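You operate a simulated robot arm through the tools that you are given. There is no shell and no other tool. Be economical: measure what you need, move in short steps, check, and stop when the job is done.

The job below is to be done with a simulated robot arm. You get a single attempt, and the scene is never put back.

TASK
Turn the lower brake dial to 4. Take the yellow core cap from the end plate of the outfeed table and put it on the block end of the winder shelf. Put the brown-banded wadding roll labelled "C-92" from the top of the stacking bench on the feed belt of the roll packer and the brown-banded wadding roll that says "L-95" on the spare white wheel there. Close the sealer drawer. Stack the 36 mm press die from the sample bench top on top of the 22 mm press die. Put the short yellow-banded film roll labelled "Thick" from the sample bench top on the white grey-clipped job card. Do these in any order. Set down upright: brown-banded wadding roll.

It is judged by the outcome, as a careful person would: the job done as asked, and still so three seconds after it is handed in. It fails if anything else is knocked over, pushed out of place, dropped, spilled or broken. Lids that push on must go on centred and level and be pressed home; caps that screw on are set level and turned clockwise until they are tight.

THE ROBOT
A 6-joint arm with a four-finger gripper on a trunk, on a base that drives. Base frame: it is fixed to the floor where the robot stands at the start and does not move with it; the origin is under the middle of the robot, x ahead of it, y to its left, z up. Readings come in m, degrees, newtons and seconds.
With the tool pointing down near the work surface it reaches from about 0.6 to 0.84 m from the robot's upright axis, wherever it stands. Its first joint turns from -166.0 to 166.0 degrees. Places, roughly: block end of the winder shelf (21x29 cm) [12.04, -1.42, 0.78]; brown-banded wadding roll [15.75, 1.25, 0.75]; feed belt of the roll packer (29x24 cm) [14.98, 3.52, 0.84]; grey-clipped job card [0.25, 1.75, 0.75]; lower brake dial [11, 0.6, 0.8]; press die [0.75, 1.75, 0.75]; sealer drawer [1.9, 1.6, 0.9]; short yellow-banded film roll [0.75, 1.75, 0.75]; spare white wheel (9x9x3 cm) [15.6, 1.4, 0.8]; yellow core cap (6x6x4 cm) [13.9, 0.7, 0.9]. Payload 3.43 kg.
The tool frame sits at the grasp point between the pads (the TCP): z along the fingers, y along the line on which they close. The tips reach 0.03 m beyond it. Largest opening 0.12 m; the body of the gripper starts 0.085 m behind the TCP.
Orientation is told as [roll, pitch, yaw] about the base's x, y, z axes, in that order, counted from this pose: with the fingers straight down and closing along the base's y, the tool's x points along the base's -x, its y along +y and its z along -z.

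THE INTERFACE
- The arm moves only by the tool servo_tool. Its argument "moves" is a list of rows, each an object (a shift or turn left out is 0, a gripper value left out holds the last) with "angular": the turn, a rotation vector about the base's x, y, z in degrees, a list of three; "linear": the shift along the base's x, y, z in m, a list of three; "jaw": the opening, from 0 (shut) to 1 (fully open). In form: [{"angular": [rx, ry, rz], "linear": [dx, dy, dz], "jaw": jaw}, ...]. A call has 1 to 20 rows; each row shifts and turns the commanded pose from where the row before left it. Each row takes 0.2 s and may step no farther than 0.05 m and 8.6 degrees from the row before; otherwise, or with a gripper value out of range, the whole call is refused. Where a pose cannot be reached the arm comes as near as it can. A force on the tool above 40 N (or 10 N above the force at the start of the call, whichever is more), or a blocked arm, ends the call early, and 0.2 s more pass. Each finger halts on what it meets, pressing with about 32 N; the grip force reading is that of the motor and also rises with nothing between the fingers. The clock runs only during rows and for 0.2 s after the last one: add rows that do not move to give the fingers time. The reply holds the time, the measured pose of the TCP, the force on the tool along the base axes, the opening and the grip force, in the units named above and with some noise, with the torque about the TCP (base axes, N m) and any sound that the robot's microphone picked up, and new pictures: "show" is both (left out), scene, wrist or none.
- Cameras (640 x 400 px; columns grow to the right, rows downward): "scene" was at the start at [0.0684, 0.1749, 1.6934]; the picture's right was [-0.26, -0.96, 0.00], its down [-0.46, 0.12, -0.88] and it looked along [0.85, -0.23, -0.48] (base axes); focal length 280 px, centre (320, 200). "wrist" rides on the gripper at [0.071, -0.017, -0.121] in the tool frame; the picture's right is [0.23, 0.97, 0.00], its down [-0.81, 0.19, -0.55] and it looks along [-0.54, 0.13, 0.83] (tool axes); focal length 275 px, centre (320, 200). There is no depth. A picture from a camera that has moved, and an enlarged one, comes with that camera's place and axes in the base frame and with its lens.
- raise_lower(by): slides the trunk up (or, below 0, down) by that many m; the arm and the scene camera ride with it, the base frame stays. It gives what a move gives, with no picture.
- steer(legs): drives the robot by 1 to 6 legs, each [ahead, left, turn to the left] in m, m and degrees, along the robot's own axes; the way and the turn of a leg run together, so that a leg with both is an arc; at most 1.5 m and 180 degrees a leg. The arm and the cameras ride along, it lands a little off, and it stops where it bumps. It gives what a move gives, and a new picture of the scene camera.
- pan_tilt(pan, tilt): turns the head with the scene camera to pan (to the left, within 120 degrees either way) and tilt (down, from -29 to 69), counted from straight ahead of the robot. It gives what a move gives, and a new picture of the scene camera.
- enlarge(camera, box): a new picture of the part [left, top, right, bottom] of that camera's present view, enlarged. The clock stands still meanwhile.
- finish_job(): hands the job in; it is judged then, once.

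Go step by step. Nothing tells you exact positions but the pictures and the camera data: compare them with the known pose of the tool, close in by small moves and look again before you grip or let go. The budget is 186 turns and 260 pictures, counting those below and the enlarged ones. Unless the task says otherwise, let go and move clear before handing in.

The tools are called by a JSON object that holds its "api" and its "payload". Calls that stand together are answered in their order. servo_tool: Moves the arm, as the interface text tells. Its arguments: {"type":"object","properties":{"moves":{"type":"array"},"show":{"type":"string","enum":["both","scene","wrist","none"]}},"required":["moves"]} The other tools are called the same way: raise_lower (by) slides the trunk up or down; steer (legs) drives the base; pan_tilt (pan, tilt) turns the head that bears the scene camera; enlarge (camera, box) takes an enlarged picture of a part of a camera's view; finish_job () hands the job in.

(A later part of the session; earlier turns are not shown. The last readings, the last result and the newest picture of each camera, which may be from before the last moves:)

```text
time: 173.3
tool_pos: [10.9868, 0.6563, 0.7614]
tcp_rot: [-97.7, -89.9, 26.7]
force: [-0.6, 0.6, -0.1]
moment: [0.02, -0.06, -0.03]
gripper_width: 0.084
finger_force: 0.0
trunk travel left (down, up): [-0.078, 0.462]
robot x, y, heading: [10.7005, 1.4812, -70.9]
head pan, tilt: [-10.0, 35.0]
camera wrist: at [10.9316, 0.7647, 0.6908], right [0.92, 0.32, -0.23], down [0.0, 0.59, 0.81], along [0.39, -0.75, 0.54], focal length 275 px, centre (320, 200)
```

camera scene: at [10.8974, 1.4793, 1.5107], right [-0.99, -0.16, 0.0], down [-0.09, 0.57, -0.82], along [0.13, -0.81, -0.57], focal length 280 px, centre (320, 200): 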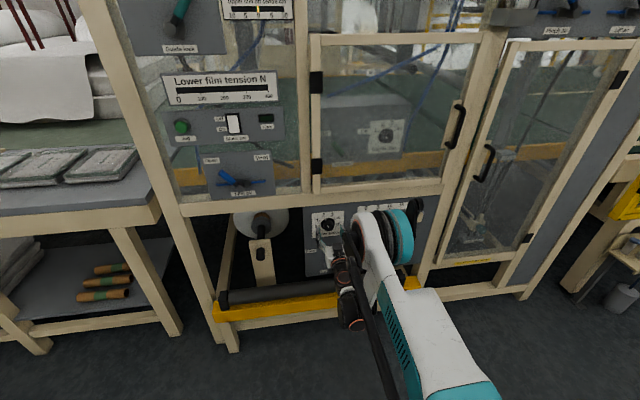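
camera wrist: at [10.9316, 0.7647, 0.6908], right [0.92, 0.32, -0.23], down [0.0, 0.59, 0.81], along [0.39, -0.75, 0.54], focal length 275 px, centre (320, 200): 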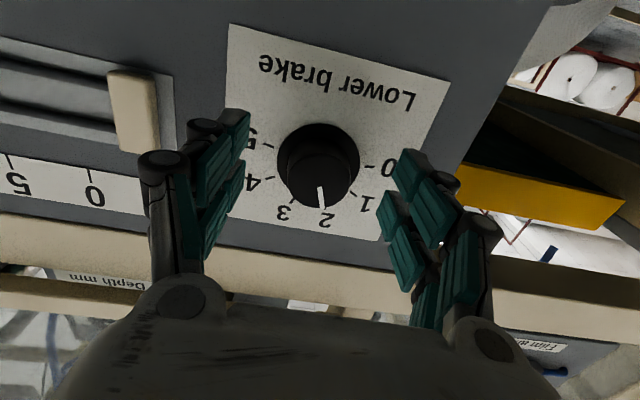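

Almost there: the panel is 47 mm from the TCP. Lower 4 mm, forward 7 mm, then grip.

{"api": "raise_lower", "payload": {"by": -0.004}}

{"api": "steer", "payload": {"legs": [[0.007, 0, 0]]}}

{"api": "servo_tool", "payload": {"moves": [{"jaw": 0.2}, {"jaw": 0.2}, {"jaw": 0.2}], "show": "wrist"}}

{"api": "enlarge", "payload": {"camera": "wrist", "box": [220, 90, 420, 230]}}

```text
time: 173.8
tool_pos: [10.9862, 0.6559, 0.7592]
tcp_rot: [-100.6, -90.0, 29.6]
force: [0.5, -0.4, 0.3]
moment: [0.0, -0.02, 0.0]
gripper_width: 0.0841
finger_force: 0.1
trunk travel left (down, up): [-0.074, 0.466]
robot x, y, heading: [10.7009, 1.4852, -70.6]
head pan, tilt: [-10.0, 35.0]
```

```text
time: 174.6
tool_pos: [10.9894, 0.6493, 0.7591]
tcp_rot: [-111.3, -89.9, 40.3]
force: [0.5, 0.2, -0.3]
moment: [0.02, 0.04, 0.0]
gripper_width: 0.0841
finger_force: 0.1
trunk travel left (down, up): [-0.074, 0.466]
robot x, y, heading: [10.705, 1.4733, -70.8]
head pan, tilt: [-10.0, 35.0]
camera scene: at [10.8997, 1.4726, 1.5067], right [-0.99, -0.16, 0.0], down [-0.09, 0.57, -0.82], along [0.13, -0.81, -0.57], focal length 280 px, centre (320, 200)
```

scene: 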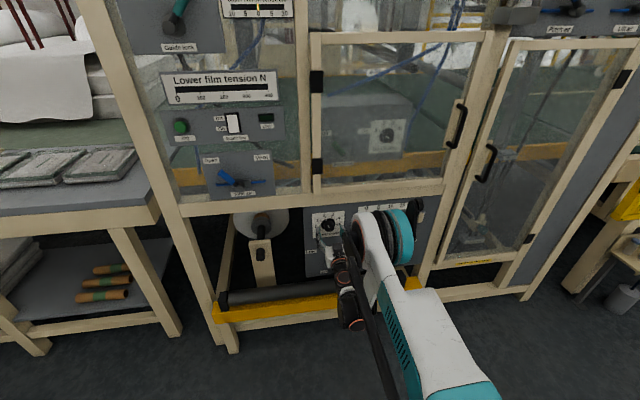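

```text
time: 175.4
tool_pos: [10.9917, 0.6505, 0.7579]
tcp_rot: [-94.2, -89.9, 23.5]
force: [6.9, 9.2, -2.7]
moment: [-0.03, 0.14, 0.34]
gripper_width: 0.0394
finger_force: 44.8
trunk travel left (down, up): [-0.074, 0.466]
robot x, y, heading: [10.7017, 1.4797, -70.8]
head pan, tilt: [-10.0, 35.0]
camera wrist: at [10.9355, 0.7588, 0.6868], right [0.92, 0.32, -0.23], down [0.0, 0.59, 0.81], along [0.39, -0.75, 0.54], focal length 275 px, centre (320, 200)
```

wrist: 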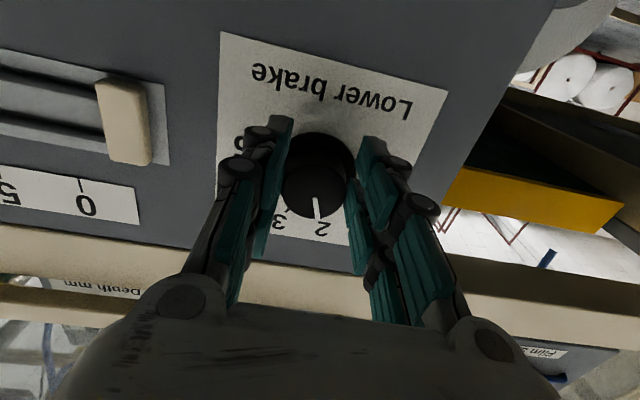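

```text
2.86 times, centred on (320, 160) of wrist
camera zoom: at [10.9355, 0.7588, 0.6868], right [0.92, 0.32, -0.23], down [0.0, 0.59, 0.81], along [0.39, -0.75, 0.54], focal length 786 px, centre (320, 314)
```

zoom: 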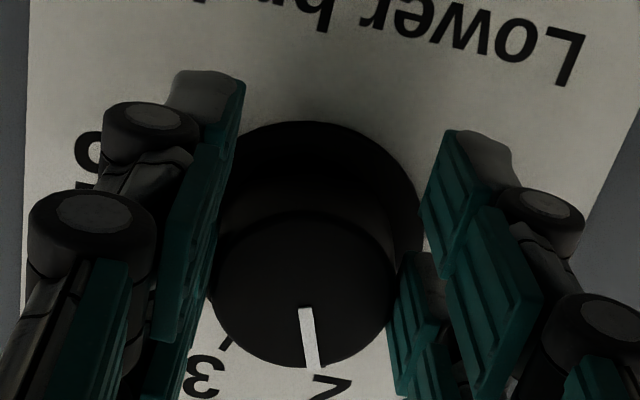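

Knob gripped (39 mm). Turning clockwise 40° first and checking.

{"api": "servo_tool", "payload": {"moves": [{"angular": [2.6, -7.57, 0]}, {"angular": [2.6, -7.57, 0]}, {"angular": [2.6, -7.57, 0]}, {"angular": [2.6, -7.57, 0]}, {"angular": [2.6, -7.57, 0]}, {}], "show": "wrist"}}

{"api": "enlarge", "payload": {"camera": "wrist", "box": [220, 60, 420, 230]}}

```text
time: 176.2
tool_pos: [10.9971, 0.6535, 0.7614]
tcp_rot: [90.0, -64.9, -160.3]
force: [1.0, 3.8, 10.7]
moment: [0.36, 0.2, 0.83]
gripper_width: 0.0396
finger_force: 44.7
trunk travel left (down, up): [-0.074, 0.466]
robot x, y, heading: [10.7058, 1.4761, -70.5]
head pan, tilt: [-10.0, 35.0]
stopped in row 4: the force on the tool passed its limit at 42 N (the readings are from after the stop); the commanded pose is now the measured one
camera wrist: at [10.9707, 0.7711, 0.688], right [0.92, 0.33, 0.2], down [-0.35, 0.46, 0.82], along [0.17, -0.82, 0.54], focal length 275 px, centre (320, 200)
```

wrist: 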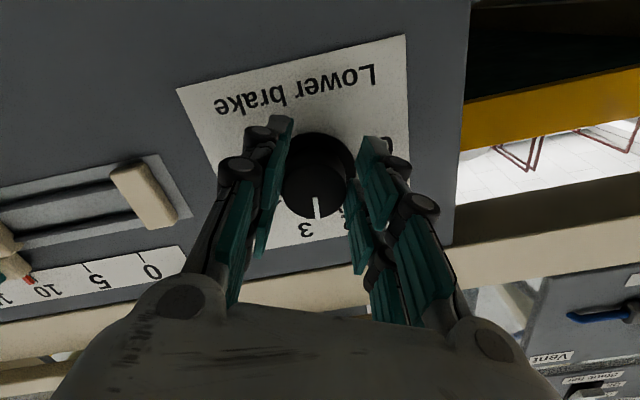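

```text
2.35 times, centred on (320, 145) of wrist
camera zoom: at [10.9707, 0.7711, 0.688], right [0.92, 0.33, 0.2], down [-0.35, 0.46, 0.82], along [0.17, -0.82, 0.54], focal length 648 px, centre (320, 329)
```

zoom: 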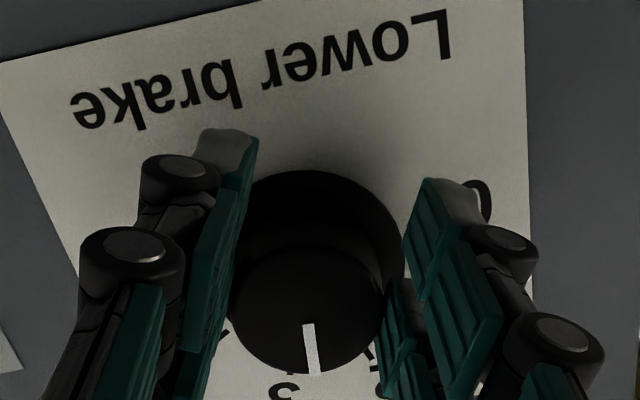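

The knob follows (~25° so far). Continuing in gentler steps.

{"api": "servo_tool", "payload": {"moves": [{"angular": [1.3, -3.79, 0]}, {"angular": [1.3, -3.79, 0]}, {"angular": [1.3, -3.79, 0]}, {"angular": [1.3, -3.79, 0]}, {"angular": [1.3, -3.79, 0]}, {}], "show": "wrist"}}

```text
time: 177.2
tool_pos: [10.9999, 0.6526, 0.7624]
tcp_rot: [90.1, -51.3, -160.4]
force: [-0.1, 5.2, 20.3]
moment: [-0.36, 0.11, 0.43]
gripper_width: 0.0392
finger_force: 45.3
trunk travel left (down, up): [-0.074, 0.466]
robot x, y, heading: [10.7065, 1.4772, -70.8]
head pan, tilt: [-10.0, 35.0]
stopped in row 4: the force on the tool passed its limit at 42 N (the readings are from after the stop); the commanded pose is now the measured one
camera wrist: at [10.9889, 0.7777, 0.6952], right [0.85, 0.31, 0.43], down [-0.52, 0.4, 0.75], along [0.06, -0.86, 0.5], focal length 275 px, centre (320, 200)
```

wrist: 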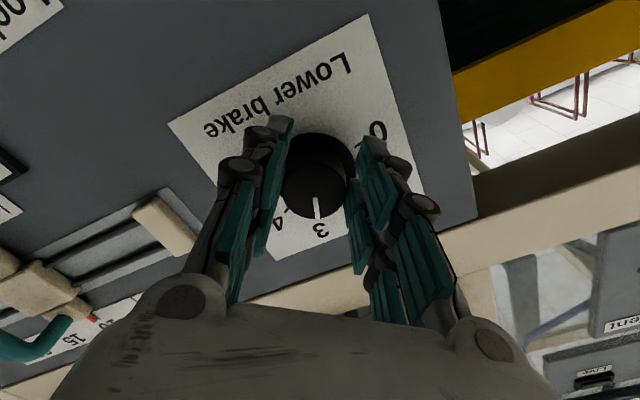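

At 3 now (≈39°). I'll relieve the side load and continue.

{"api": "servo_tool", "payload": {"moves": [{"linear": [0.0005, 0.0005, 0.003]}, {"angular": [1.3, -3.79, 0], "linear": [0.0004, 0, 0.0006]}, {"angular": [1.3, -3.79, 0], "linear": [0.0004, 0, 0.0006]}, {"angular": [1.3, -3.79, 0], "linear": [0.0004, 0, 0.0006]}, {"angular": [1.3, -3.79, 0], "linear": [0.0004, 0, 0.0006]}, {"angular": [1.3, -3.79, 0], "linear": [0.0004, 0, 0.0006]}, {"angular": [1.3, -3.79, 0], "linear": [0.0004, 0, 0.0006]}, {"angular": [1.3, -3.79, 0], "linear": [0.0004, 0, 0.0006]}, {}], "show": "wrist"}}

```text
time: 178.5
tool_pos: [11.003, 0.6539, 0.7675]
tcp_rot: [90.2, -33.7, -160.2]
force: [-0.7, 6.9, 4.2]
moment: [-0.36, -0.05, -0.12]
gripper_width: 0.0396
finger_force: 45.1
trunk travel left (down, up): [-0.074, 0.466]
robot x, y, heading: [10.7065, 1.4772, -70.6]
head pan, tilt: [-10.0, 35.0]
stopped in row 6: the force on the tool passed its limit at 42 N (the readings are from after the stop); the commanded pose is now the measured one
camera wrist: at [11.0093, 0.7848, 0.7113], right [0.69, 0.25, 0.68], down [-0.72, 0.33, 0.61], along [-0.07, -0.91, 0.41], focal length 275 px, centre (320, 200)
```

wrist: 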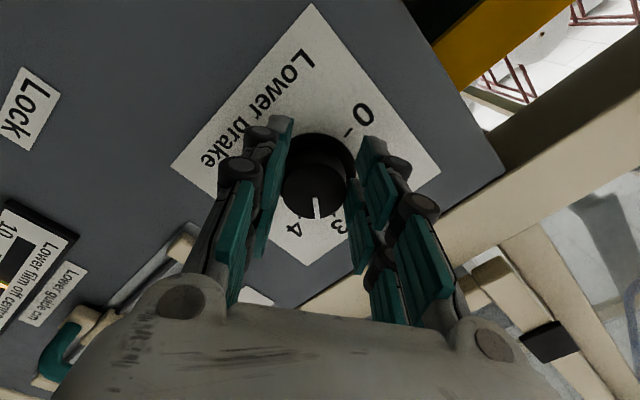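

About 56° so far, between 3 and 4. Continuing.

{"api": "servo_tool", "payload": {"moves": [{"linear": [0, 0.001, 0.001]}, {"angular": [1.3, -3.79, 0], "linear": [0.0004, 0, 0.0004]}, {"angular": [1.3, -3.79, 0], "linear": [0.0004, 0, 0.0004]}, {"angular": [1.3, -3.79, 0], "linear": [0.0004, 0, 0.0004]}, {"angular": [1.3, -3.79, 0], "linear": [0.0004, 0, 0.0004]}, {"angular": [1.3, -3.79, 0], "linear": [0.0004, 0, 0.0004]}, {}], "show": "wrist"}}

{"api": "enlarge", "payload": {"camera": "wrist", "box": [220, 90, 420, 260]}}

```text
time: 180.2
tool_pos: [11.0058, 0.6561, 0.7716]
tcp_rot: [90.6, -13.8, -160.4]
force: [0.5, 5.7, 17.8]
moment: [-0.4, 0.16, 0.22]
gripper_width: 0.0395
finger_force: 44.8
trunk travel left (down, up): [-0.074, 0.466]
robot x, y, heading: [10.7018, 1.4731, -70.2]
head pan, tilt: [-10.0, 35.0]
stopped in row 7: the force on the tool passed its limit at 41 N (the readings are from after the stop); the commanded pose is now the measured one
camera wrist: at [11.0264, 0.7906, 0.7356], right [0.43, 0.16, 0.89], down [-0.89, 0.27, 0.37], along [-0.18, -0.95, 0.26], focal length 275 px, centre (320, 200)
```

wrist: 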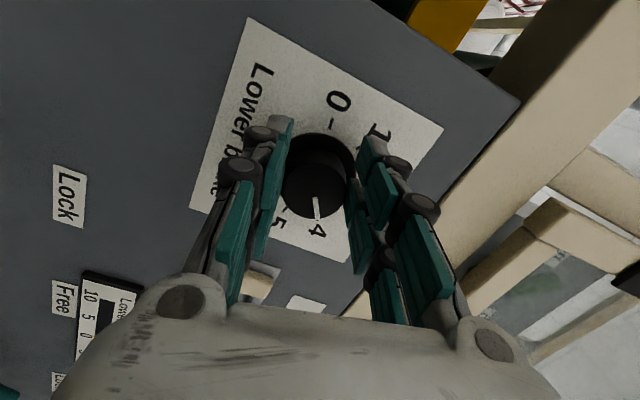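

```text
2.35 times, centred on (320, 175) of wrist
camera zoom: at [11.0264, 0.7906, 0.7356], right [0.43, 0.16, 0.89], down [-0.89, 0.27, 0.37], along [-0.18, -0.95, 0.26], focal length 648 px, centre (320, 259)
```

zoom: 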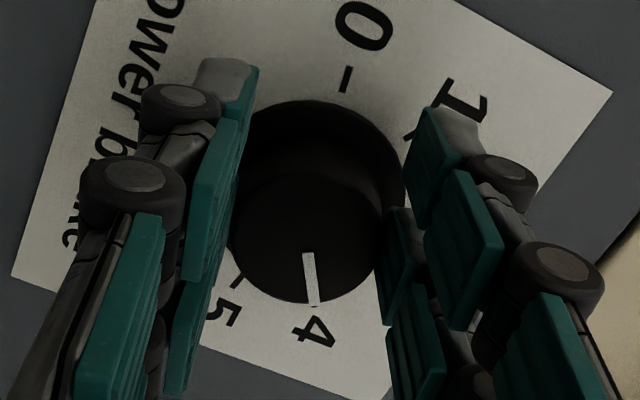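

Turned 76°. Three more degrees, then release and back away to check.

{"api": "servo_tool", "payload": {"moves": [{"linear": [0, 0.001, 0.002]}, {"angular": [1.0, -2.9, 0]}, {}], "show": "none"}}

{"api": "servo_tool", "payload": {"moves": [{"jaw": 0.6}, {"jaw": 0.8}, {"jaw": 0.8}], "show": "wrist"}}

{"api": "steer", "payload": {"legs": [[-0.1, 0, 0]]}}

{"api": "enlarge", "payload": {"camera": "wrist", "box": [220, 30, 420, 200]}}

```text
time: 181.0
tool_pos: [11.0055, 0.6544, 0.7719]
tcp_rot: [90.5, -10.6, -160.2]
force: [4.8, -0.1, 12.8]
moment: [-0.36, 0.1, 0.18]
gripper_width: 0.0396
finger_force: 45.4
trunk travel left (down, up): [-0.074, 0.466]
robot x, y, heading: [10.7053, 1.4745, -70.5]
head pan, tilt: [-10.0, 35.0]
```

```text
time: 181.8
tool_pos: [11.0054, 0.6554, 0.7706]
tcp_rot: [90.4, -10.7, -160.3]
force: [0.1, 0.0, -0.3]
moment: [-0.04, 0.01, 0.0]
gripper_width: 0.096
finger_force: 0.1
trunk travel left (down, up): [-0.074, 0.466]
robot x, y, heading: [10.7023, 1.4764, -70.2]
head pan, tilt: [-10.0, 35.0]
camera wrist: at [11.0276, 0.7907, 0.7394], right [0.38, 0.14, 0.91], down [-0.9, 0.27, 0.33], along [-0.19, -0.95, 0.23], focal length 275 px, centre (320, 200)
```

wrist: 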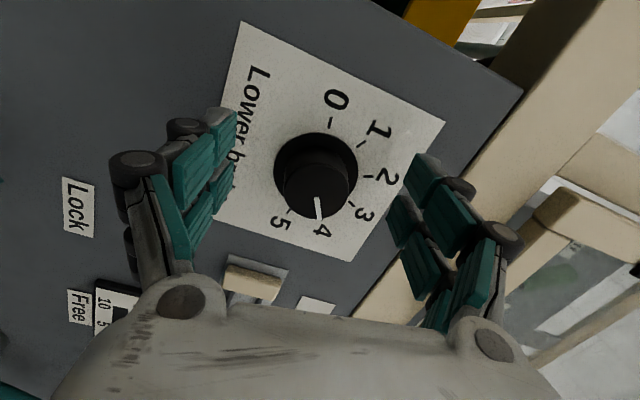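

```text
time: 183.0
tool_pos: [10.9745, 0.748, 0.771]
tcp_rot: [90.5, -10.6, -160.2]
force: [0.2, -0.6, -1.1]
moment: [-0.03, 0.01, 0.01]
gripper_width: 0.096
finger_force: 0.1
trunk travel left (down, up): [-0.074, 0.466]
robot x, y, heading: [10.6742, 1.5709, -70.4]
head pan, tilt: [-10.0, 35.0]
camera scene: at [10.8679, 1.566, 1.5067], right [-0.99, -0.17, 0.0], down [-0.1, 0.57, -0.82], along [0.14, -0.81, -0.57], focal length 280 px, centre (320, 200)
```

scene: 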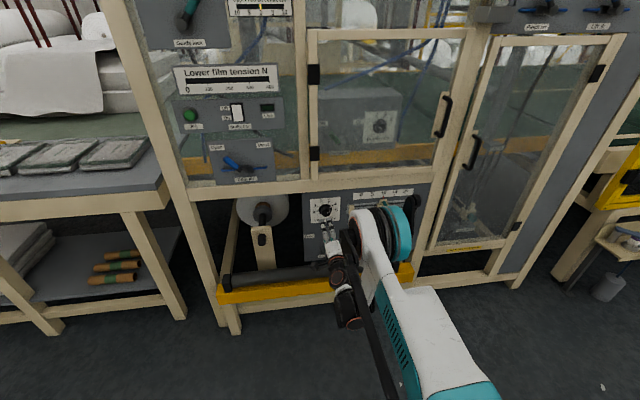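

```text
2.35 times, centred on (320, 115) of wrist
camera zoom: at [10.9964, 0.8837, 0.7393], right [0.38, 0.14, 0.91], down [-0.9, 0.26, 0.33], along [-0.19, -0.95, 0.23], focal length 648 px, centre (320, 400)
```

zoom: 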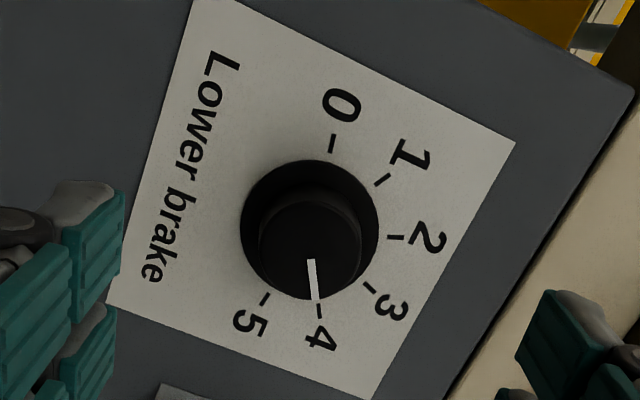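

The dial points to 4. Now I'll back off, raise the trunk, and return the tool to pointing down.

{"api": "steer", "payload": {"legs": [[-0.5, 0, 0]]}}

{"api": "raise_lower", "payload": {"by": 0.18}}

{"api": "servo_tool", "payload": {"moves": [{"angular": [-2.6, 7.5, 0]}, {"angular": [-2.6, 7.5, 0]}, {"angular": [-2.6, 7.5, 0]}, {"angular": [-2.6, 7.5, 0]}, {"angular": [-2.6, 7.5, 0]}, {"angular": [-2.6, 7.5, 0]}, {"angular": [-2.6, 7.5, 0]}, {"angular": [-2.6, 7.5, 0]}, {"angular": [-2.6, 7.5, 0]}, {"angular": [-2.6, 7.5, 0]}, {}], "show": "none"}}

{"api": "servo_tool", "payload": {"moves": [{"linear": [-0.008, 0.023, 0.02], "angular": [7.73, 2.72, 0]}, {"linear": [-0.008, 0.023, 0.02], "angular": [7.73, 2.72, 0]}, {"linear": [-0.008, 0.023, 0.02], "angular": [7.73, 2.72, 0]}, {"linear": [-0.008, 0.023, 0.02], "angular": [7.73, 2.72, 0]}, {"linear": [-0.008, 0.023, 0.02], "angular": [7.73, 2.72, 0]}, {"linear": [-0.008, 0.023, 0.02], "angular": [7.73, 2.72, 0]}, {"linear": [-0.008, 0.023, 0.02], "angular": [7.73, 2.72, 0]}, {"linear": [-0.008, 0.023, 0.02], "angular": [7.73, 2.72, 0]}, {"linear": [-0.008, 0.023, 0.02], "angular": [7.73, 2.72, 0]}, {"linear": [-0.008, 0.023, 0.02], "angular": [7.73, 2.72, 0]}, {"linear": [-0.008, 0.023, 0.02], "angular": [7.55, 2.65, 0]}, {}], "show": "scene"}}

```text
time: 185.9
tool_pos: [10.8072, 1.2224, 0.7713]
tcp_rot: [90.3, -10.8, -160.2]
force: [0.3, -0.3, -0.9]
moment: [-0.01, 0.0, 0.01]
gripper_width: 0.0959
finger_force: 0.1
trunk travel left (down, up): [-0.074, 0.466]
robot x, y, heading: [10.5003, 2.045, -70.2]
head pan, tilt: [-10.0, 35.0]
camera scene: at [10.6989, 2.0406, 1.5067], right [-0.99, -0.17, 0.0], down [-0.1, 0.57, -0.82], along [0.14, -0.81, -0.57], focal length 280 px, centre (320, 200)
```

scene: 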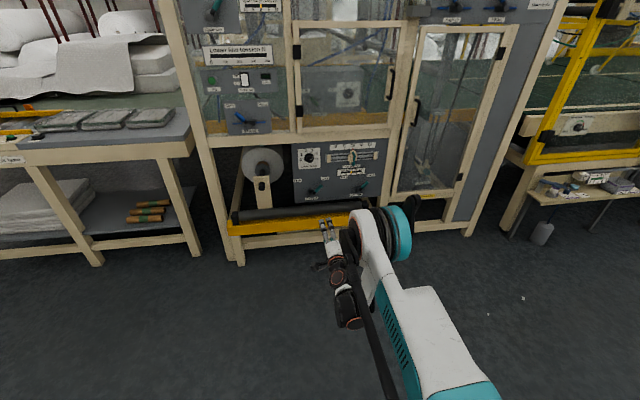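

```text
time: 187.9
tool_pos: [10.8069, 1.2226, 0.9493]
tcp_rot: [90.4, -10.7, -160.1]
force: [0.5, 0.6, -0.4]
moment: [0.0, 0.0, 0.01]
gripper_width: 0.0959
finger_force: 0.1
trunk travel left (down, up): [-0.254, 0.286]
robot x, y, heading: [10.4971, 2.042, -70.3]
head pan, tilt: [-10.0, 35.0]
```

```text
time: 190.3
tool_pos: [10.807, 1.2226, 0.9516]
tcp_rot: [-9.5, -89.3, -60.7]
force: [0.3, -0.8, 1.2]
moment: [0.01, 0.04, 0.02]
gripper_width: 0.096
finger_force: 0.0
trunk travel left (down, up): [-0.254, 0.286]
robot x, y, heading: [10.5013, 2.0435, -70.5]
head pan, tilt: [-10.0, 35.0]
```

```text
time: 192.9
tool_pos: [10.853, 1.5371, 1.1645]
tcp_rot: [-13.6, -9.4, -70.0]
force: [0.1, -0.7, 0.2]
moment: [0.01, 0.01, -0.04]
gripper_width: 0.0958
finger_force: 0.1
out of reach, approached as far as the arm can: row 1, 2, 3, 4, 5, 6, 7, 8, 9, 10, 11
trunk travel left (down, up): [-0.254, 0.286]
robot x, y, heading: [10.502, 2.0408, -70.1]
head pan, tilt: [-10.0, 35.0]
camera scene: at [10.6989, 2.041, 1.6867], right [-0.99, -0.17, 0.0], down [-0.1, 0.57, -0.82], along [0.14, -0.81, -0.57], focal length 280 px, centre (320, 200)
```

scene: 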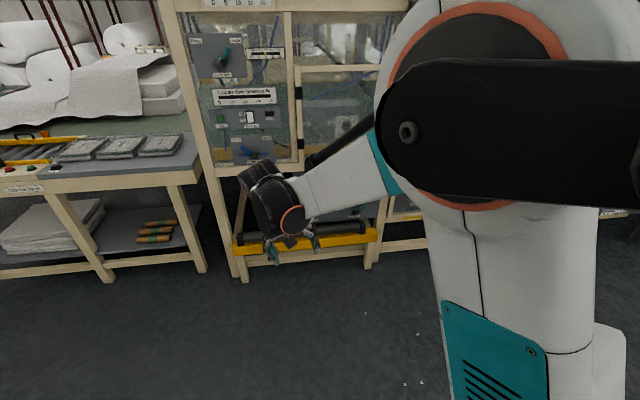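

The tool is a bit tilted; I'll straighten it and look left, along the machine line toward the outfeed table.

{"api": "servo_tool", "payload": {"moves": [{"angular": [6.7, -4.8, 0]}, {"angular": [6.7, -4.8, 0]}, {}], "show": "none"}}

{"api": "pan_tilt", "payload": {"pan": 45, "tilt": 15}}

```text
time: 193.7
tool_pos: [10.8509, 1.5353, 1.1643]
tcp_rot: [-14.4, -7.4, -70.2]
force: [0.5, 1.1, 0.0]
moment: [-0.02, 0.0, 0.04]
gripper_width: 0.0962
finger_force: 0.1
out of reach, approached as far as the arm can: row 1, 2
trunk travel left (down, up): [-0.254, 0.286]
robot x, y, heading: [10.5002, 2.0445, -70.2]
head pan, tilt: [-10.0, 35.0]
```

```text
time: 195.0
tool_pos: [10.8524, 1.5359, 1.164]
tcp_rot: [-14.4, -7.4, -70.2]
force: [-0.5, -0.1, 0.2]
moment: [-0.01, 0.0, 0.02]
gripper_width: 0.096
finger_force: 0.2
trunk travel left (down, up): [-0.254, 0.286]
robot x, y, heading: [10.5022, 2.0438, -70.4]
head pan, tilt: [45.0, 15.0]
camera scene: at [10.7685, 2.0877, 1.7187], right [-0.43, -0.9, 0.0], down [-0.23, 0.11, -0.97], along [0.87, -0.41, -0.26], focal length 280 px, centre (320, 200)
```

scene: 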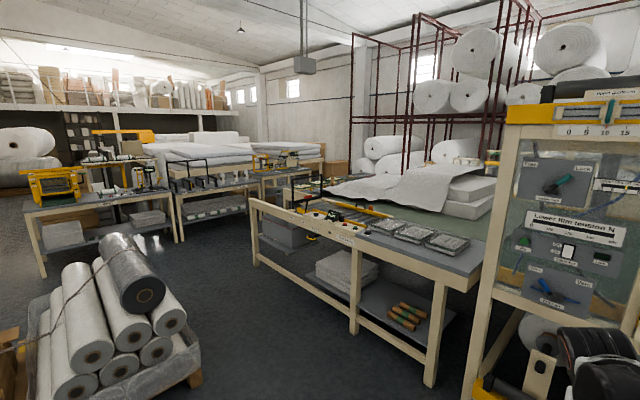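

{"api": "enlarge", "payload": {"camera": "scene", "box": [240, 140, 500, 290]}}

{"api": "enlarge", "payload": {"camera": "scene", "box": [20, 110, 340, 280]}}

```text
2.46 times, centred on (370, 215) of scene
camera zoom: at [10.7685, 2.0877, 1.7187], right [-0.43, -0.9, 0.0], down [-0.23, 0.11, -0.97], along [0.87, -0.41, -0.26], focal length 689 px, centre (197, 163)
```

zoom: 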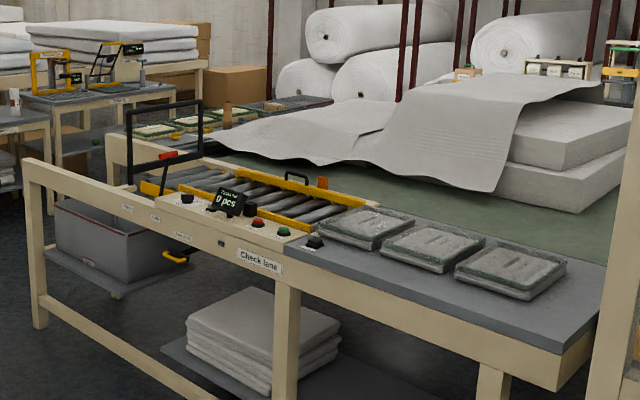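

```text
2.00 times, centred on (180, 195) of scene
camera zoom: at [10.7685, 2.0877, 1.7187], right [-0.43, -0.9, 0.0], down [-0.23, 0.11, -0.97], along [0.87, -0.41, -0.26], focal length 560 px, centre (600, 210)
```

zoom: 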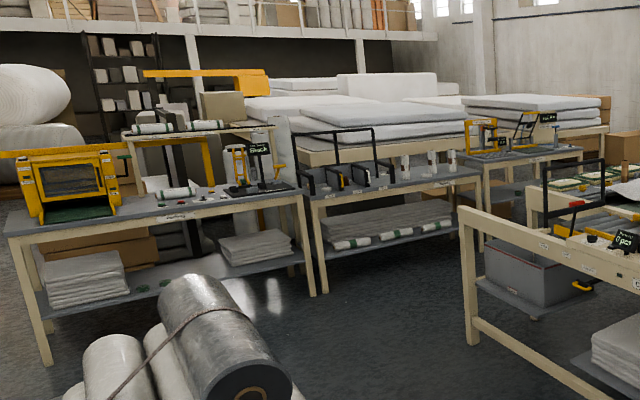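

The outfeed table lies left of the winder; I'll thread between it and the roll pallet toward its far end.

{"api": "steer", "payload": {"legs": [[0, 0, 88.4], [0.579, -0.808, 0], [1.18, -0.247, 0], [0.75, 0.04, 0]]}}

{"api": "pan_tilt", "payload": {"pan": -40, "tilt": 30}}

```text
time: 213.2
tool_pos: [13.6789, 2.2957, 1.1636]
tcp_rot: [-14.4, -7.4, 20.6]
force: [-0.3, 0.3, 0.6]
moment: [-0.01, 0.02, -0.01]
gripper_width: 0.0959
finger_force: 0.0
trunk travel left (down, up): [-0.254, 0.286]
robot x, y, heading: [13.1756, 1.9376, 20.4]
head pan, tilt: [45.0, 15.0]
camera scene: at [13.1272, 2.204, 1.7187], right [0.91, -0.42, 0.0], down [-0.11, -0.24, -0.97], along [0.4, 0.88, -0.26], focal length 280 px, centre (320, 200)
```

scene: 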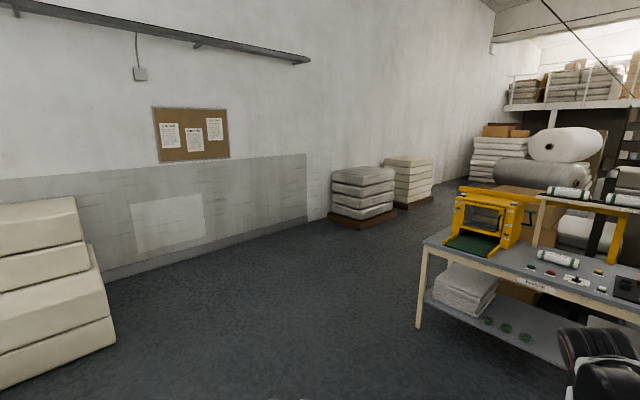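

```text
time: 214.8
tool_pos: [13.6785, 2.2955, 1.164]
tcp_rot: [-14.4, -7.4, 20.5]
force: [-0.7, 0.1, -0.3]
moment: [0.02, -0.03, -0.04]
gripper_width: 0.0958
finger_force: 0.1
trunk travel left (down, up): [-0.254, 0.286]
robot x, y, heading: [13.1766, 1.9355, 20.4]
head pan, tilt: [-40.0, 30.0]
camera scene: at [13.1731, 2.0886, 1.6945], right [-0.34, -0.94, 0.0], down [-0.47, 0.17, -0.87], along [0.82, -0.29, -0.5], focal length 280 px, centre (320, 200)
```

scene: 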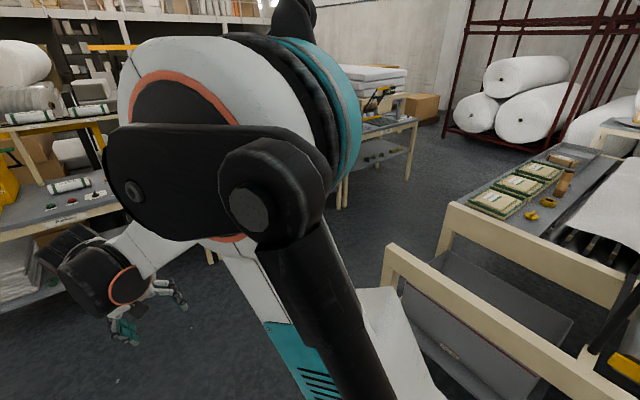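

I see the end plate with yellow caps at about (13.9,0.7). Enlarging.

{"api": "enlarge", "payload": {"camera": "scene", "box": [460, 130, 620, 240]}}

{"api": "pan_tilt", "payload": {"pan": -75, "tilt": 20}}

```text
3.64 times, centred on (540, 185) of scene
camera zoom: at [13.1731, 2.0886, 1.6945], right [-0.34, -0.94, 0.0], down [-0.47, 0.17, -0.87], along [0.82, -0.29, -0.5], focal length 1017 px, centre (-480, 254)
```

zoom: 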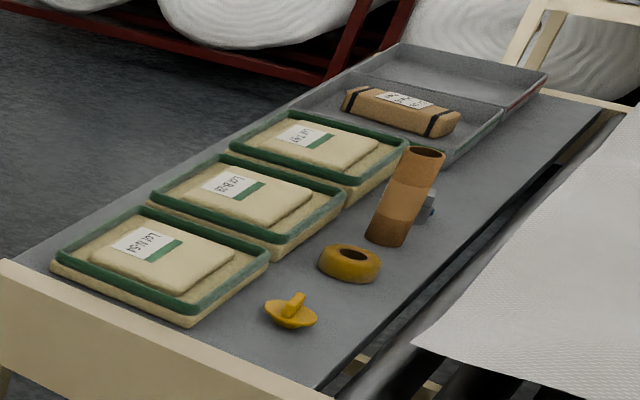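

```text
time: 215.8
tool_pos: [13.6794, 2.2958, 1.1633]
tcp_rot: [-14.5, -7.4, 20.5]
force: [-0.3, -0.5, -0.3]
moment: [-0.01, -0.01, -0.01]
gripper_width: 0.0961
finger_force: 0.0
trunk travel left (down, up): [-0.254, 0.286]
robot x, y, heading: [13.1775, 1.9371, 20.5]
head pan, tilt: [-75.0, 20.0]
camera scene: at [13.1419, 2.043, 1.7106], right [-0.81, -0.58, 0.0], down [-0.2, 0.28, -0.94], along [0.54, -0.77, -0.34], focal length 280 px, centre (320, 200)
```

scene: 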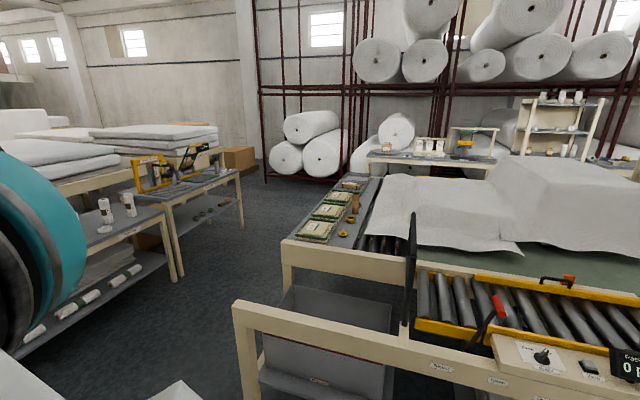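

The core cap (flanged, with a tab) is near (13.94,0.66). I'll turn around and slide into the corridor to face the end plate.

{"api": "steer", "payload": {"legs": [[0, 0, 90], [0, 0, 90], [-1.05, 0, 0], [0, 0.75, 0]]}}

{"api": "pan_tilt", "payload": {"pan": 20, "tilt": 30}}

```text
time: 232.5
tool_pos: [13.896, 1.2152, 1.1638]
tcp_rot: [-14.5, -7.4, -162.9]
force: [0.1, 0.4, -0.4]
moment: [0.02, 0.0, -0.01]
gripper_width: 0.0961
finger_force: 0.0
trunk travel left (down, up): [-0.254, 0.286]
robot x, y, heading: [14.4183, 1.5403, -163.3]
head pan, tilt: [-75.0, 20.0]
camera scene: at [14.4489, 1.4331, 1.7106], right [0.85, 0.53, 0.0], down [0.18, -0.29, -0.94], along [-0.5, 0.8, -0.34], focal length 280 px, centre (320, 200)
```

scene: 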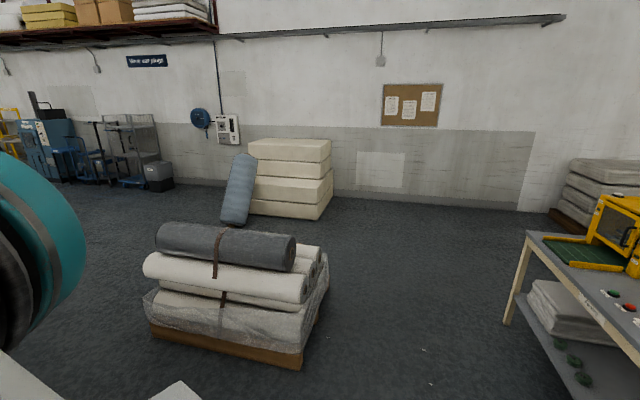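

```text
time: 234.2
tool_pos: [13.8964, 1.2154, 1.1636]
tcp_rot: [-14.4, -7.4, -163.0]
force: [-0.1, -0.6, -1.0]
moment: [0.01, -0.01, -0.01]
gripper_width: 0.0962
finger_force: 0.0
trunk travel left (down, up): [-0.254, 0.286]
robot x, y, heading: [14.424, 1.5435, -163.2]
head pan, tilt: [20.0, 30.0]
camera scene: at [14.4258, 1.3002, 1.6945], right [-0.6, 0.8, 0.0], down [0.4, 0.3, -0.87], along [-0.69, -0.52, -0.5], focal length 280 px, centre (320, 200)
```

scene: 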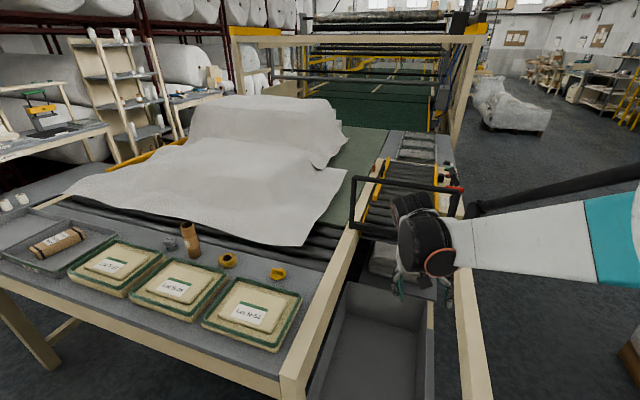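

The cap is near (13.91,0.67) on the plate. I'll slide further left to stand opposite it.

{"api": "steer", "payload": {"legs": [[-0.03, 0.666, 3.5]]}}

{"api": "servo_tool", "payload": {"moves": [{"linear": [-0.045, -0.015, 0]}, {"linear": [-0.03, -0.01, 0], "angular": [0, 0, 0]}, {}]}}

```text
time: 237.9
tool_pos: [14.1467, 0.581, 1.1619]
tcp_rot: [-14.4, -7.3, -160.4]
force: [-0.6, -0.4, -0.6]
moment: [-0.01, -0.03, -0.01]
gripper_width: 0.0962
finger_force: 0.0
trunk travel left (down, up): [-0.254, 0.286]
robot x, y, heading: [14.6525, 0.9287, -160.5]
head pan, tilt: [20.0, 30.0]
camera scene: at [14.6712, 0.6885, 1.6944], right [-0.64, 0.77, 0.0], down [0.39, 0.32, -0.87], along [-0.67, -0.55, -0.5], focal length 280 px, centre (320, 200)
```

scene: 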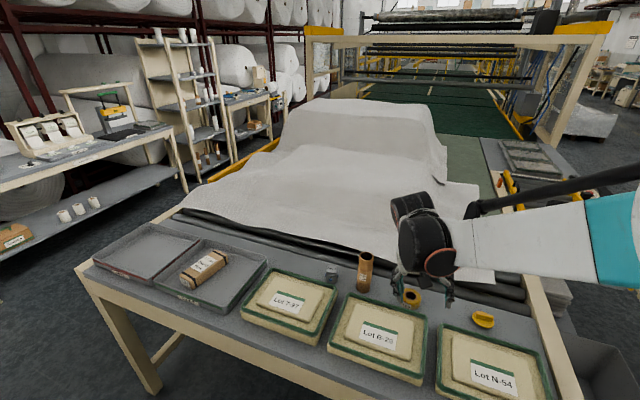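

```text
time: 238.7
tool_pos: [14.0691, 0.5591, 1.1667]
tcp_rot: [-14.5, -7.4, -160.3]
force: [0.2, -0.2, -0.3]
moment: [-0.03, 0.03, -0.04]
gripper_width: 0.0957
finger_force: 0.0
trunk travel left (down, up): [-0.254, 0.286]
robot x, y, heading: [14.6544, 0.9286, -160.1]
head pan, tilt: [20.0, 30.0]
camera scene: at [14.6714, 0.6891, 1.6946], right [-0.64, 0.77, 0.0], down [0.39, 0.32, -0.87], along [-0.67, -0.55, -0.5], focal length 280 px, centre (320, 200)
camera wrist: at [14.1554, 0.5738, 1.278], right [0.5, -0.82, -0.27], down [-0.59, -0.55, 0.59], along [-0.63, -0.14, -0.76], focal length 275 px, centre (320, 200)
```

scene: 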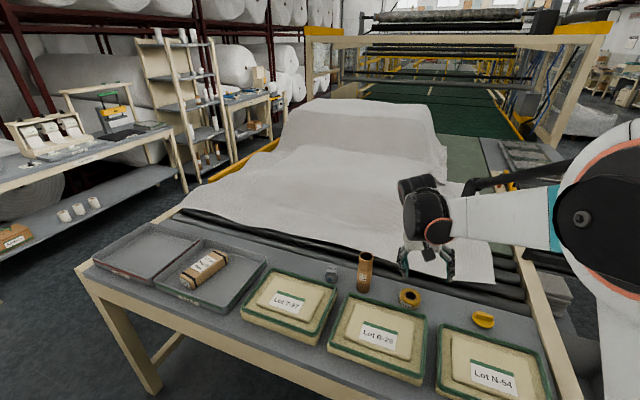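
wrist: 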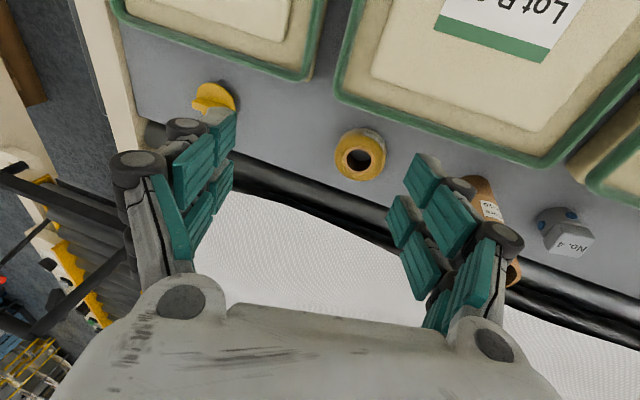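

Straightening the tool to vertical.

{"api": "servo_tool", "payload": {"moves": [{"angular": [-5.6, -5.9, 0]}, {"angular": [-5.6, -5.9, 0]}, {}], "show": "wrist"}}

```text
time: 239.5
tool_pos: [14.0692, 0.5564, 1.1658]
tcp_rot: [-14.7, -7.2, -160.3]
force: [-0.6, 0.7, -0.8]
moment: [0.02, -0.01, -0.01]
gripper_width: 0.0961
finger_force: 0.1
out of reach, approached as far as the arm can: row 1, 2
trunk travel left (down, up): [-0.254, 0.286]
robot x, y, heading: [14.6539, 0.9298, -160.5]
head pan, tilt: [20.0, 30.0]
camera wrist: at [14.1558, 0.5722, 1.2766], right [0.5, -0.82, -0.27], down [-0.59, -0.56, 0.58], along [-0.63, -0.13, -0.77], focal length 275 px, centre (320, 200)
```

wrist: 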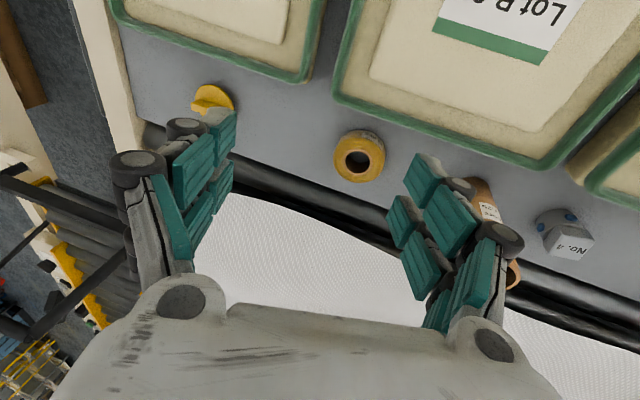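

I'll probe which rotation is limited: pitch part first, then roll part separately.

{"api": "servo_tool", "payload": {"moves": [{"angular": [2.5, -7.0, 0]}, {}], "show": "none"}}

{"api": "servo_tool", "payload": {"moves": [{"angular": [-7.5, -2.7, 0]}, {}], "show": "none"}}

{"api": "servo_tool", "payload": {"moves": [{"linear": [0, 0, -0.05]}, {"linear": [0, 0, -0.05], "angular": [-7.5, -2.7, 0]}, {}], "show": "none"}}

```text
time: 240.1
tool_pos: [14.0688, 0.5588, 1.1635]
tcp_rot: [-16.9, -0.3, -160.2]
force: [-0.1, -0.8, 0.3]
moment: [0.04, 0.03, 0.02]
gripper_width: 0.0961
finger_force: 0.1
trunk travel left (down, up): [-0.254, 0.286]
robot x, y, heading: [14.6529, 0.9312, -160.6]
head pan, tilt: [20.0, 30.0]
```

```text
time: 240.7
tool_pos: [14.0674, 0.5598, 1.1629]
tcp_rot: [-16.1, -2.7, -159.7]
force: [-0.7, -0.3, -0.2]
moment: [-0.04, 0.03, -0.01]
gripper_width: 0.0958
finger_force: 0.1
out of reach, approached as far as the arm can: row 1
trunk travel left (down, up): [-0.254, 0.286]
robot x, y, heading: [14.6595, 0.9301, -160.6]
head pan, tilt: [20.0, 30.0]
```

```text
time: 241.5
tool_pos: [14.0697, 0.5582, 1.0612]
tcp_rot: [-15.3, -5.2, -159.6]
force: [0.3, 0.4, 0.1]
moment: [0.01, 0.03, 0.05]
gripper_width: 0.0959
finger_force: 0.1
out of reach, approached as far as the arm can: row 2
trunk travel left (down, up): [-0.254, 0.286]
robot x, y, heading: [14.6577, 0.9297, -160.6]
head pan, tilt: [20.0, 30.0]
```

The wrist seems to have flipped (a roll joint is at its limit, leaving a 14° lateral tilt). I'll unflip it: raise, tilt outward, swing around to the right and over, then come back down.

{"api": "raise_lower", "payload": {"by": 0.22}}

{"api": "servo_tool", "payload": {"moves": [{"linear": [-0.019, -0.007, 0], "angular": [-2.8, 7.8, 0]}, {"linear": [-0.019, -0.007, 0], "angular": [-2.8, 7.8, 0]}, {"linear": [-0.019, -0.007, 0], "angular": [-2.8, 7.8, 0]}, {"linear": [-0.019, -0.007, 0], "angular": [-2.8, 7.8, 0]}, {"linear": [-0.019, -0.007, 0], "angular": [-2.8, 7.8, 0]}, {"linear": [-0.019, -0.007, 0], "angular": [-2.8, 7.8, 0]}, {"angular": [0, 0, -8]}, {"angular": [0, 0, -8]}, {"angular": [0, 0, -8]}, {"angular": [0, 0, -8]}, {}], "show": "scene"}}

```text
time: 243.8
tool_pos: [14.0693, 0.5581, 1.2801]
tcp_rot: [-15.4, -5.2, -159.6]
force: [-0.1, -0.1, -0.2]
moment: [-0.02, -0.05, 0.0]
gripper_width: 0.096
finger_force: 0.1
trunk travel left (down, up): [-0.474, 0.066]
robot x, y, heading: [14.6577, 0.9285, -160.3]
head pan, tilt: [20.0, 30.0]
```

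```text
time: 246.2
tool_pos: [13.9555, 0.5163, 1.2804]
tcp_rot: [-16.2, -54.9, 168.8]
force: [0.0, 0.5, -0.1]
moment: [0.01, 0.0, 0.02]
gripper_width: 0.0959
finger_force: 0.0
trunk travel left (down, up): [-0.474, 0.066]
robot x, y, heading: [14.6594, 0.9318, -160.1]
head pan, tilt: [20.0, 30.0]
camera scene: at [14.6714, 0.6894, 1.9146], right [-0.64, 0.77, 0.0], down [0.39, 0.32, -0.87], along [-0.67, -0.55, -0.5], focal length 280 px, centre (320, 200)
```

scene: 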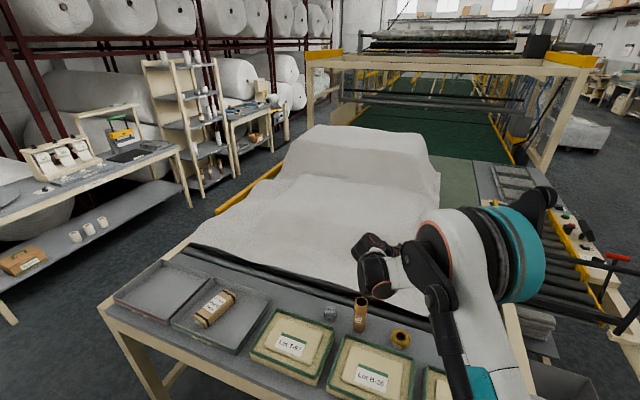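

All reachable so far. Next: tilt up past horizontal, swing back to centre.

{"api": "servo_tool", "payload": {"moves": [{"angular": [-2.8, 7.8, 0]}, {"angular": [-2.8, 7.8, 0]}, {"angular": [-2.8, 7.8, 0]}, {"angular": [-2.8, 7.8, 0]}, {"angular": [-2.8, 7.8, 0]}, {"angular": [0, 0, 8]}, {"angular": [0, 0, 8]}, {"angular": [0, 0, 8]}, {"angular": [0, 0, 8]}, {}], "show": "scene"}}

```text
time: 248.4
tool_pos: [13.9546, 0.5154, 1.2817]
tcp_rot: [79.1, -70.0, 111.9]
force: [-0.4, 0.7, -0.6]
moment: [0.02, 0.01, 0.0]
gripper_width: 0.096
finger_force: 0.1
trunk travel left (down, up): [-0.474, 0.066]
robot x, y, heading: [14.6569, 0.9287, -160.3]
head pan, tilt: [20.0, 30.0]
camera scene: at [14.6713, 0.6883, 1.9144], right [-0.64, 0.77, 0.0], down [0.39, 0.32, -0.87], along [-0.67, -0.55, -0.5], focal length 280 px, centre (320, 200)
```

scene: 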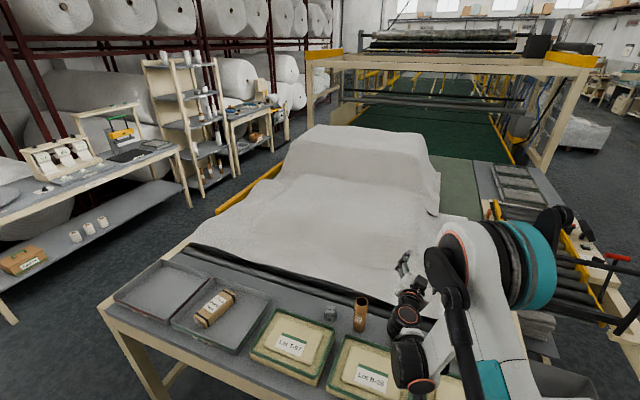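

Tool is now roughly horizontal. I'll bring it back down at this larger radius and see whether the lateral tilt is gone.

{"api": "servo_tool", "payload": {"moves": [{"angular": [2.7, -7.4, 0]}, {"angular": [2.7, -7.4, 0]}, {"angular": [2.7, -7.4, 0]}, {"angular": [2.7, -7.4, 0]}, {"angular": [2.7, -7.4, 0]}, {"angular": [2.7, -7.4, 0]}, {"angular": [2.7, -7.4, 0]}, {"angular": [2.7, -7.4, 0]}, {"angular": [2.7, -7.4, 0]}, {"angular": [2.7, -7.4, 0]}, {"angular": [2.7, -7.4, 0]}, {}], "show": "scene"}}

```text
time: 251.0
tool_pos: [13.9593, 0.5092, 1.282]
tcp_rot: [-14.6, -7.6, -179.0]
force: [0.3, 0.3, 0.0]
moment: [0.04, 0.01, 0.01]
gripper_width: 0.0959
finger_force: 0.1
out of reach, approached as far as the arm can: row 8, 9, 11
trunk travel left (down, up): [-0.474, 0.066]
robot x, y, heading: [14.6535, 0.931, -160.4]
head pan, tilt: [20.0, 30.0]
camera scene: at [14.6719, 0.6892, 1.9146], right [-0.64, 0.77, 0.0], down [0.39, 0.32, -0.87], along [-0.67, -0.55, -0.5], focal length 280 px, centre (320, 200)
```

scene: 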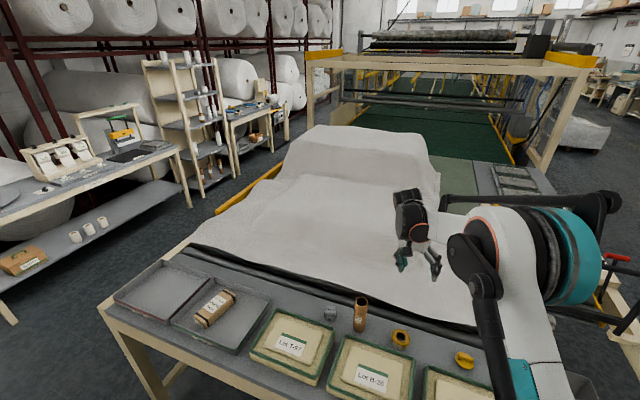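

The swing ended off the arm's own plane (azimuth ≈211°), so it came down on the same side. Repeating the loop, this time ending exactly in the arm's plane.

{"api": "servo_tool", "payload": {"moves": [{"angular": [-4.1, 6.8, 0]}, {"angular": [-4.1, 6.8, 0]}, {"angular": [-4.1, 6.8, 0]}, {"angular": [-4.1, 6.8, 0]}, {"angular": [-4.1, 6.8, 0]}, {"angular": [-4.1, 6.8, 0]}, {"angular": [-4.1, 6.8, 0]}, {"angular": [0, 0, -8]}, {"angular": [0, 0, -8]}, {"angular": [0, 0, -8]}, {"angular": [-4.1, 6.8, 0]}, {"angular": [-4.1, 6.8, 0]}, {"angular": [-4.1, 6.8, 0]}, {"angular": [-4.1, 6.8, 0]}, {"angular": [-4.1, 6.8, 0]}, {"angular": [-4.1, 6.8, 0]}, {}], "show": "none"}}

```text
time: 254.6
tool_pos: [13.9625, 0.508, 1.2805]
tcp_rot: [95.3, -39.3, 82.5]
force: [-0.2, 0.5, 0.1]
moment: [0.01, -0.02, 0.04]
gripper_width: 0.0958
finger_force: 0.0
trunk travel left (down, up): [-0.474, 0.066]
robot x, y, heading: [14.6548, 0.9291, -160.3]
head pan, tilt: [20.0, 30.0]
```

{"api": "servo_tool", "payload": {"moves": [{"angular": [0.5, 8, 0]}, {"angular": [0.5, 8, 0]}, {"angular": [0, 0, 8]}, {"angular": [0, 0, 8]}, {"angular": [0, 0, 8]}, {"angular": [0, 0, 8]}, {"angular": [0, 0, 3.5]}, {}], "show": "scene"}}

```text
time: 256.4
tool_pos: [13.9301, 0.4831, 1.2899]
tcp_rot: [115.2, -36.5, 105.8]
force: [-0.1, 0.2, -0.2]
moment: [0.0, 0.01, 0.01]
gripper_width: 0.096
finger_force: 0.0
out of reach, approached as far as the arm can: row 3, 4, 5, 6
trunk travel left (down, up): [-0.474, 0.066]
robot x, y, heading: [14.6543, 0.9284, -160.3]
head pan, tilt: [20.0, 30.0]
camera scene: at [14.6708, 0.6888, 1.9145], right [-0.64, 0.77, 0.0], down [0.39, 0.32, -0.87], along [-0.67, -0.55, -0.5], focal length 280 px, centre (320, 200)
```

scene: 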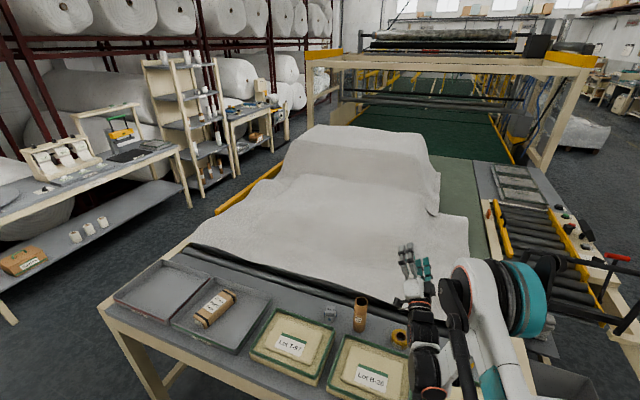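

Tool now points outward in the arm's plane, 20° up. Bringing it straight down through the alignment.

{"api": "servo_tool", "payload": {"moves": [{"angular": [4.13, -6.74, 0]}, {"angular": [4.13, -6.74, 0]}, {"angular": [4.13, -6.74, 0]}, {"angular": [4.13, -6.74, 0]}, {"angular": [4.13, -6.74, 0]}, {"angular": [4.13, -6.74, 0]}, {"angular": [4.13, -6.74, 0]}, {"angular": [4.13, -6.74, 0]}, {"angular": [4.13, -6.74, 0]}, {"angular": [4.13, -6.74, 0]}, {"angular": [4.13, -6.74, 0]}, {"angular": [4.13, -6.74, 0]}, {"angular": [4.13, -6.74, 0]}, {"angular": [4.0, -6.5, 0]}, {}], "show": "wrist"}}

```text
time: 259.6
tool_pos: [13.9329, 0.4814, 1.2905]
tcp_rot: [3.6, -2.2, 160.7]
force: [-0.4, 0.6, 0.6]
moment: [0.0, 0.03, 0.0]
gripper_width: 0.096
finger_force: 0.1
out of reach, approached as far as the arm can: row 3
trunk travel left (down, up): [-0.474, 0.066]
robot x, y, heading: [14.6545, 0.927, -160.7]
head pan, tilt: [20.0, 30.0]
camera wrist: at [14.0124, 0.4792, 1.4059], right [-0.1, -0.99, 0.05], down [-0.8, 0.11, 0.59], along [-0.6, 0.02, -0.8], focal length 275 px, centre (320, 200)
```

wrist: 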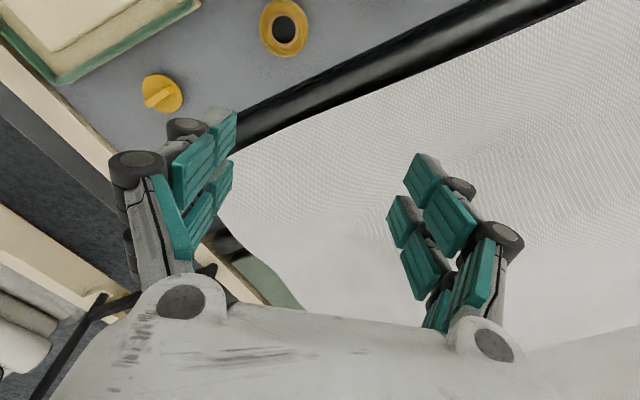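

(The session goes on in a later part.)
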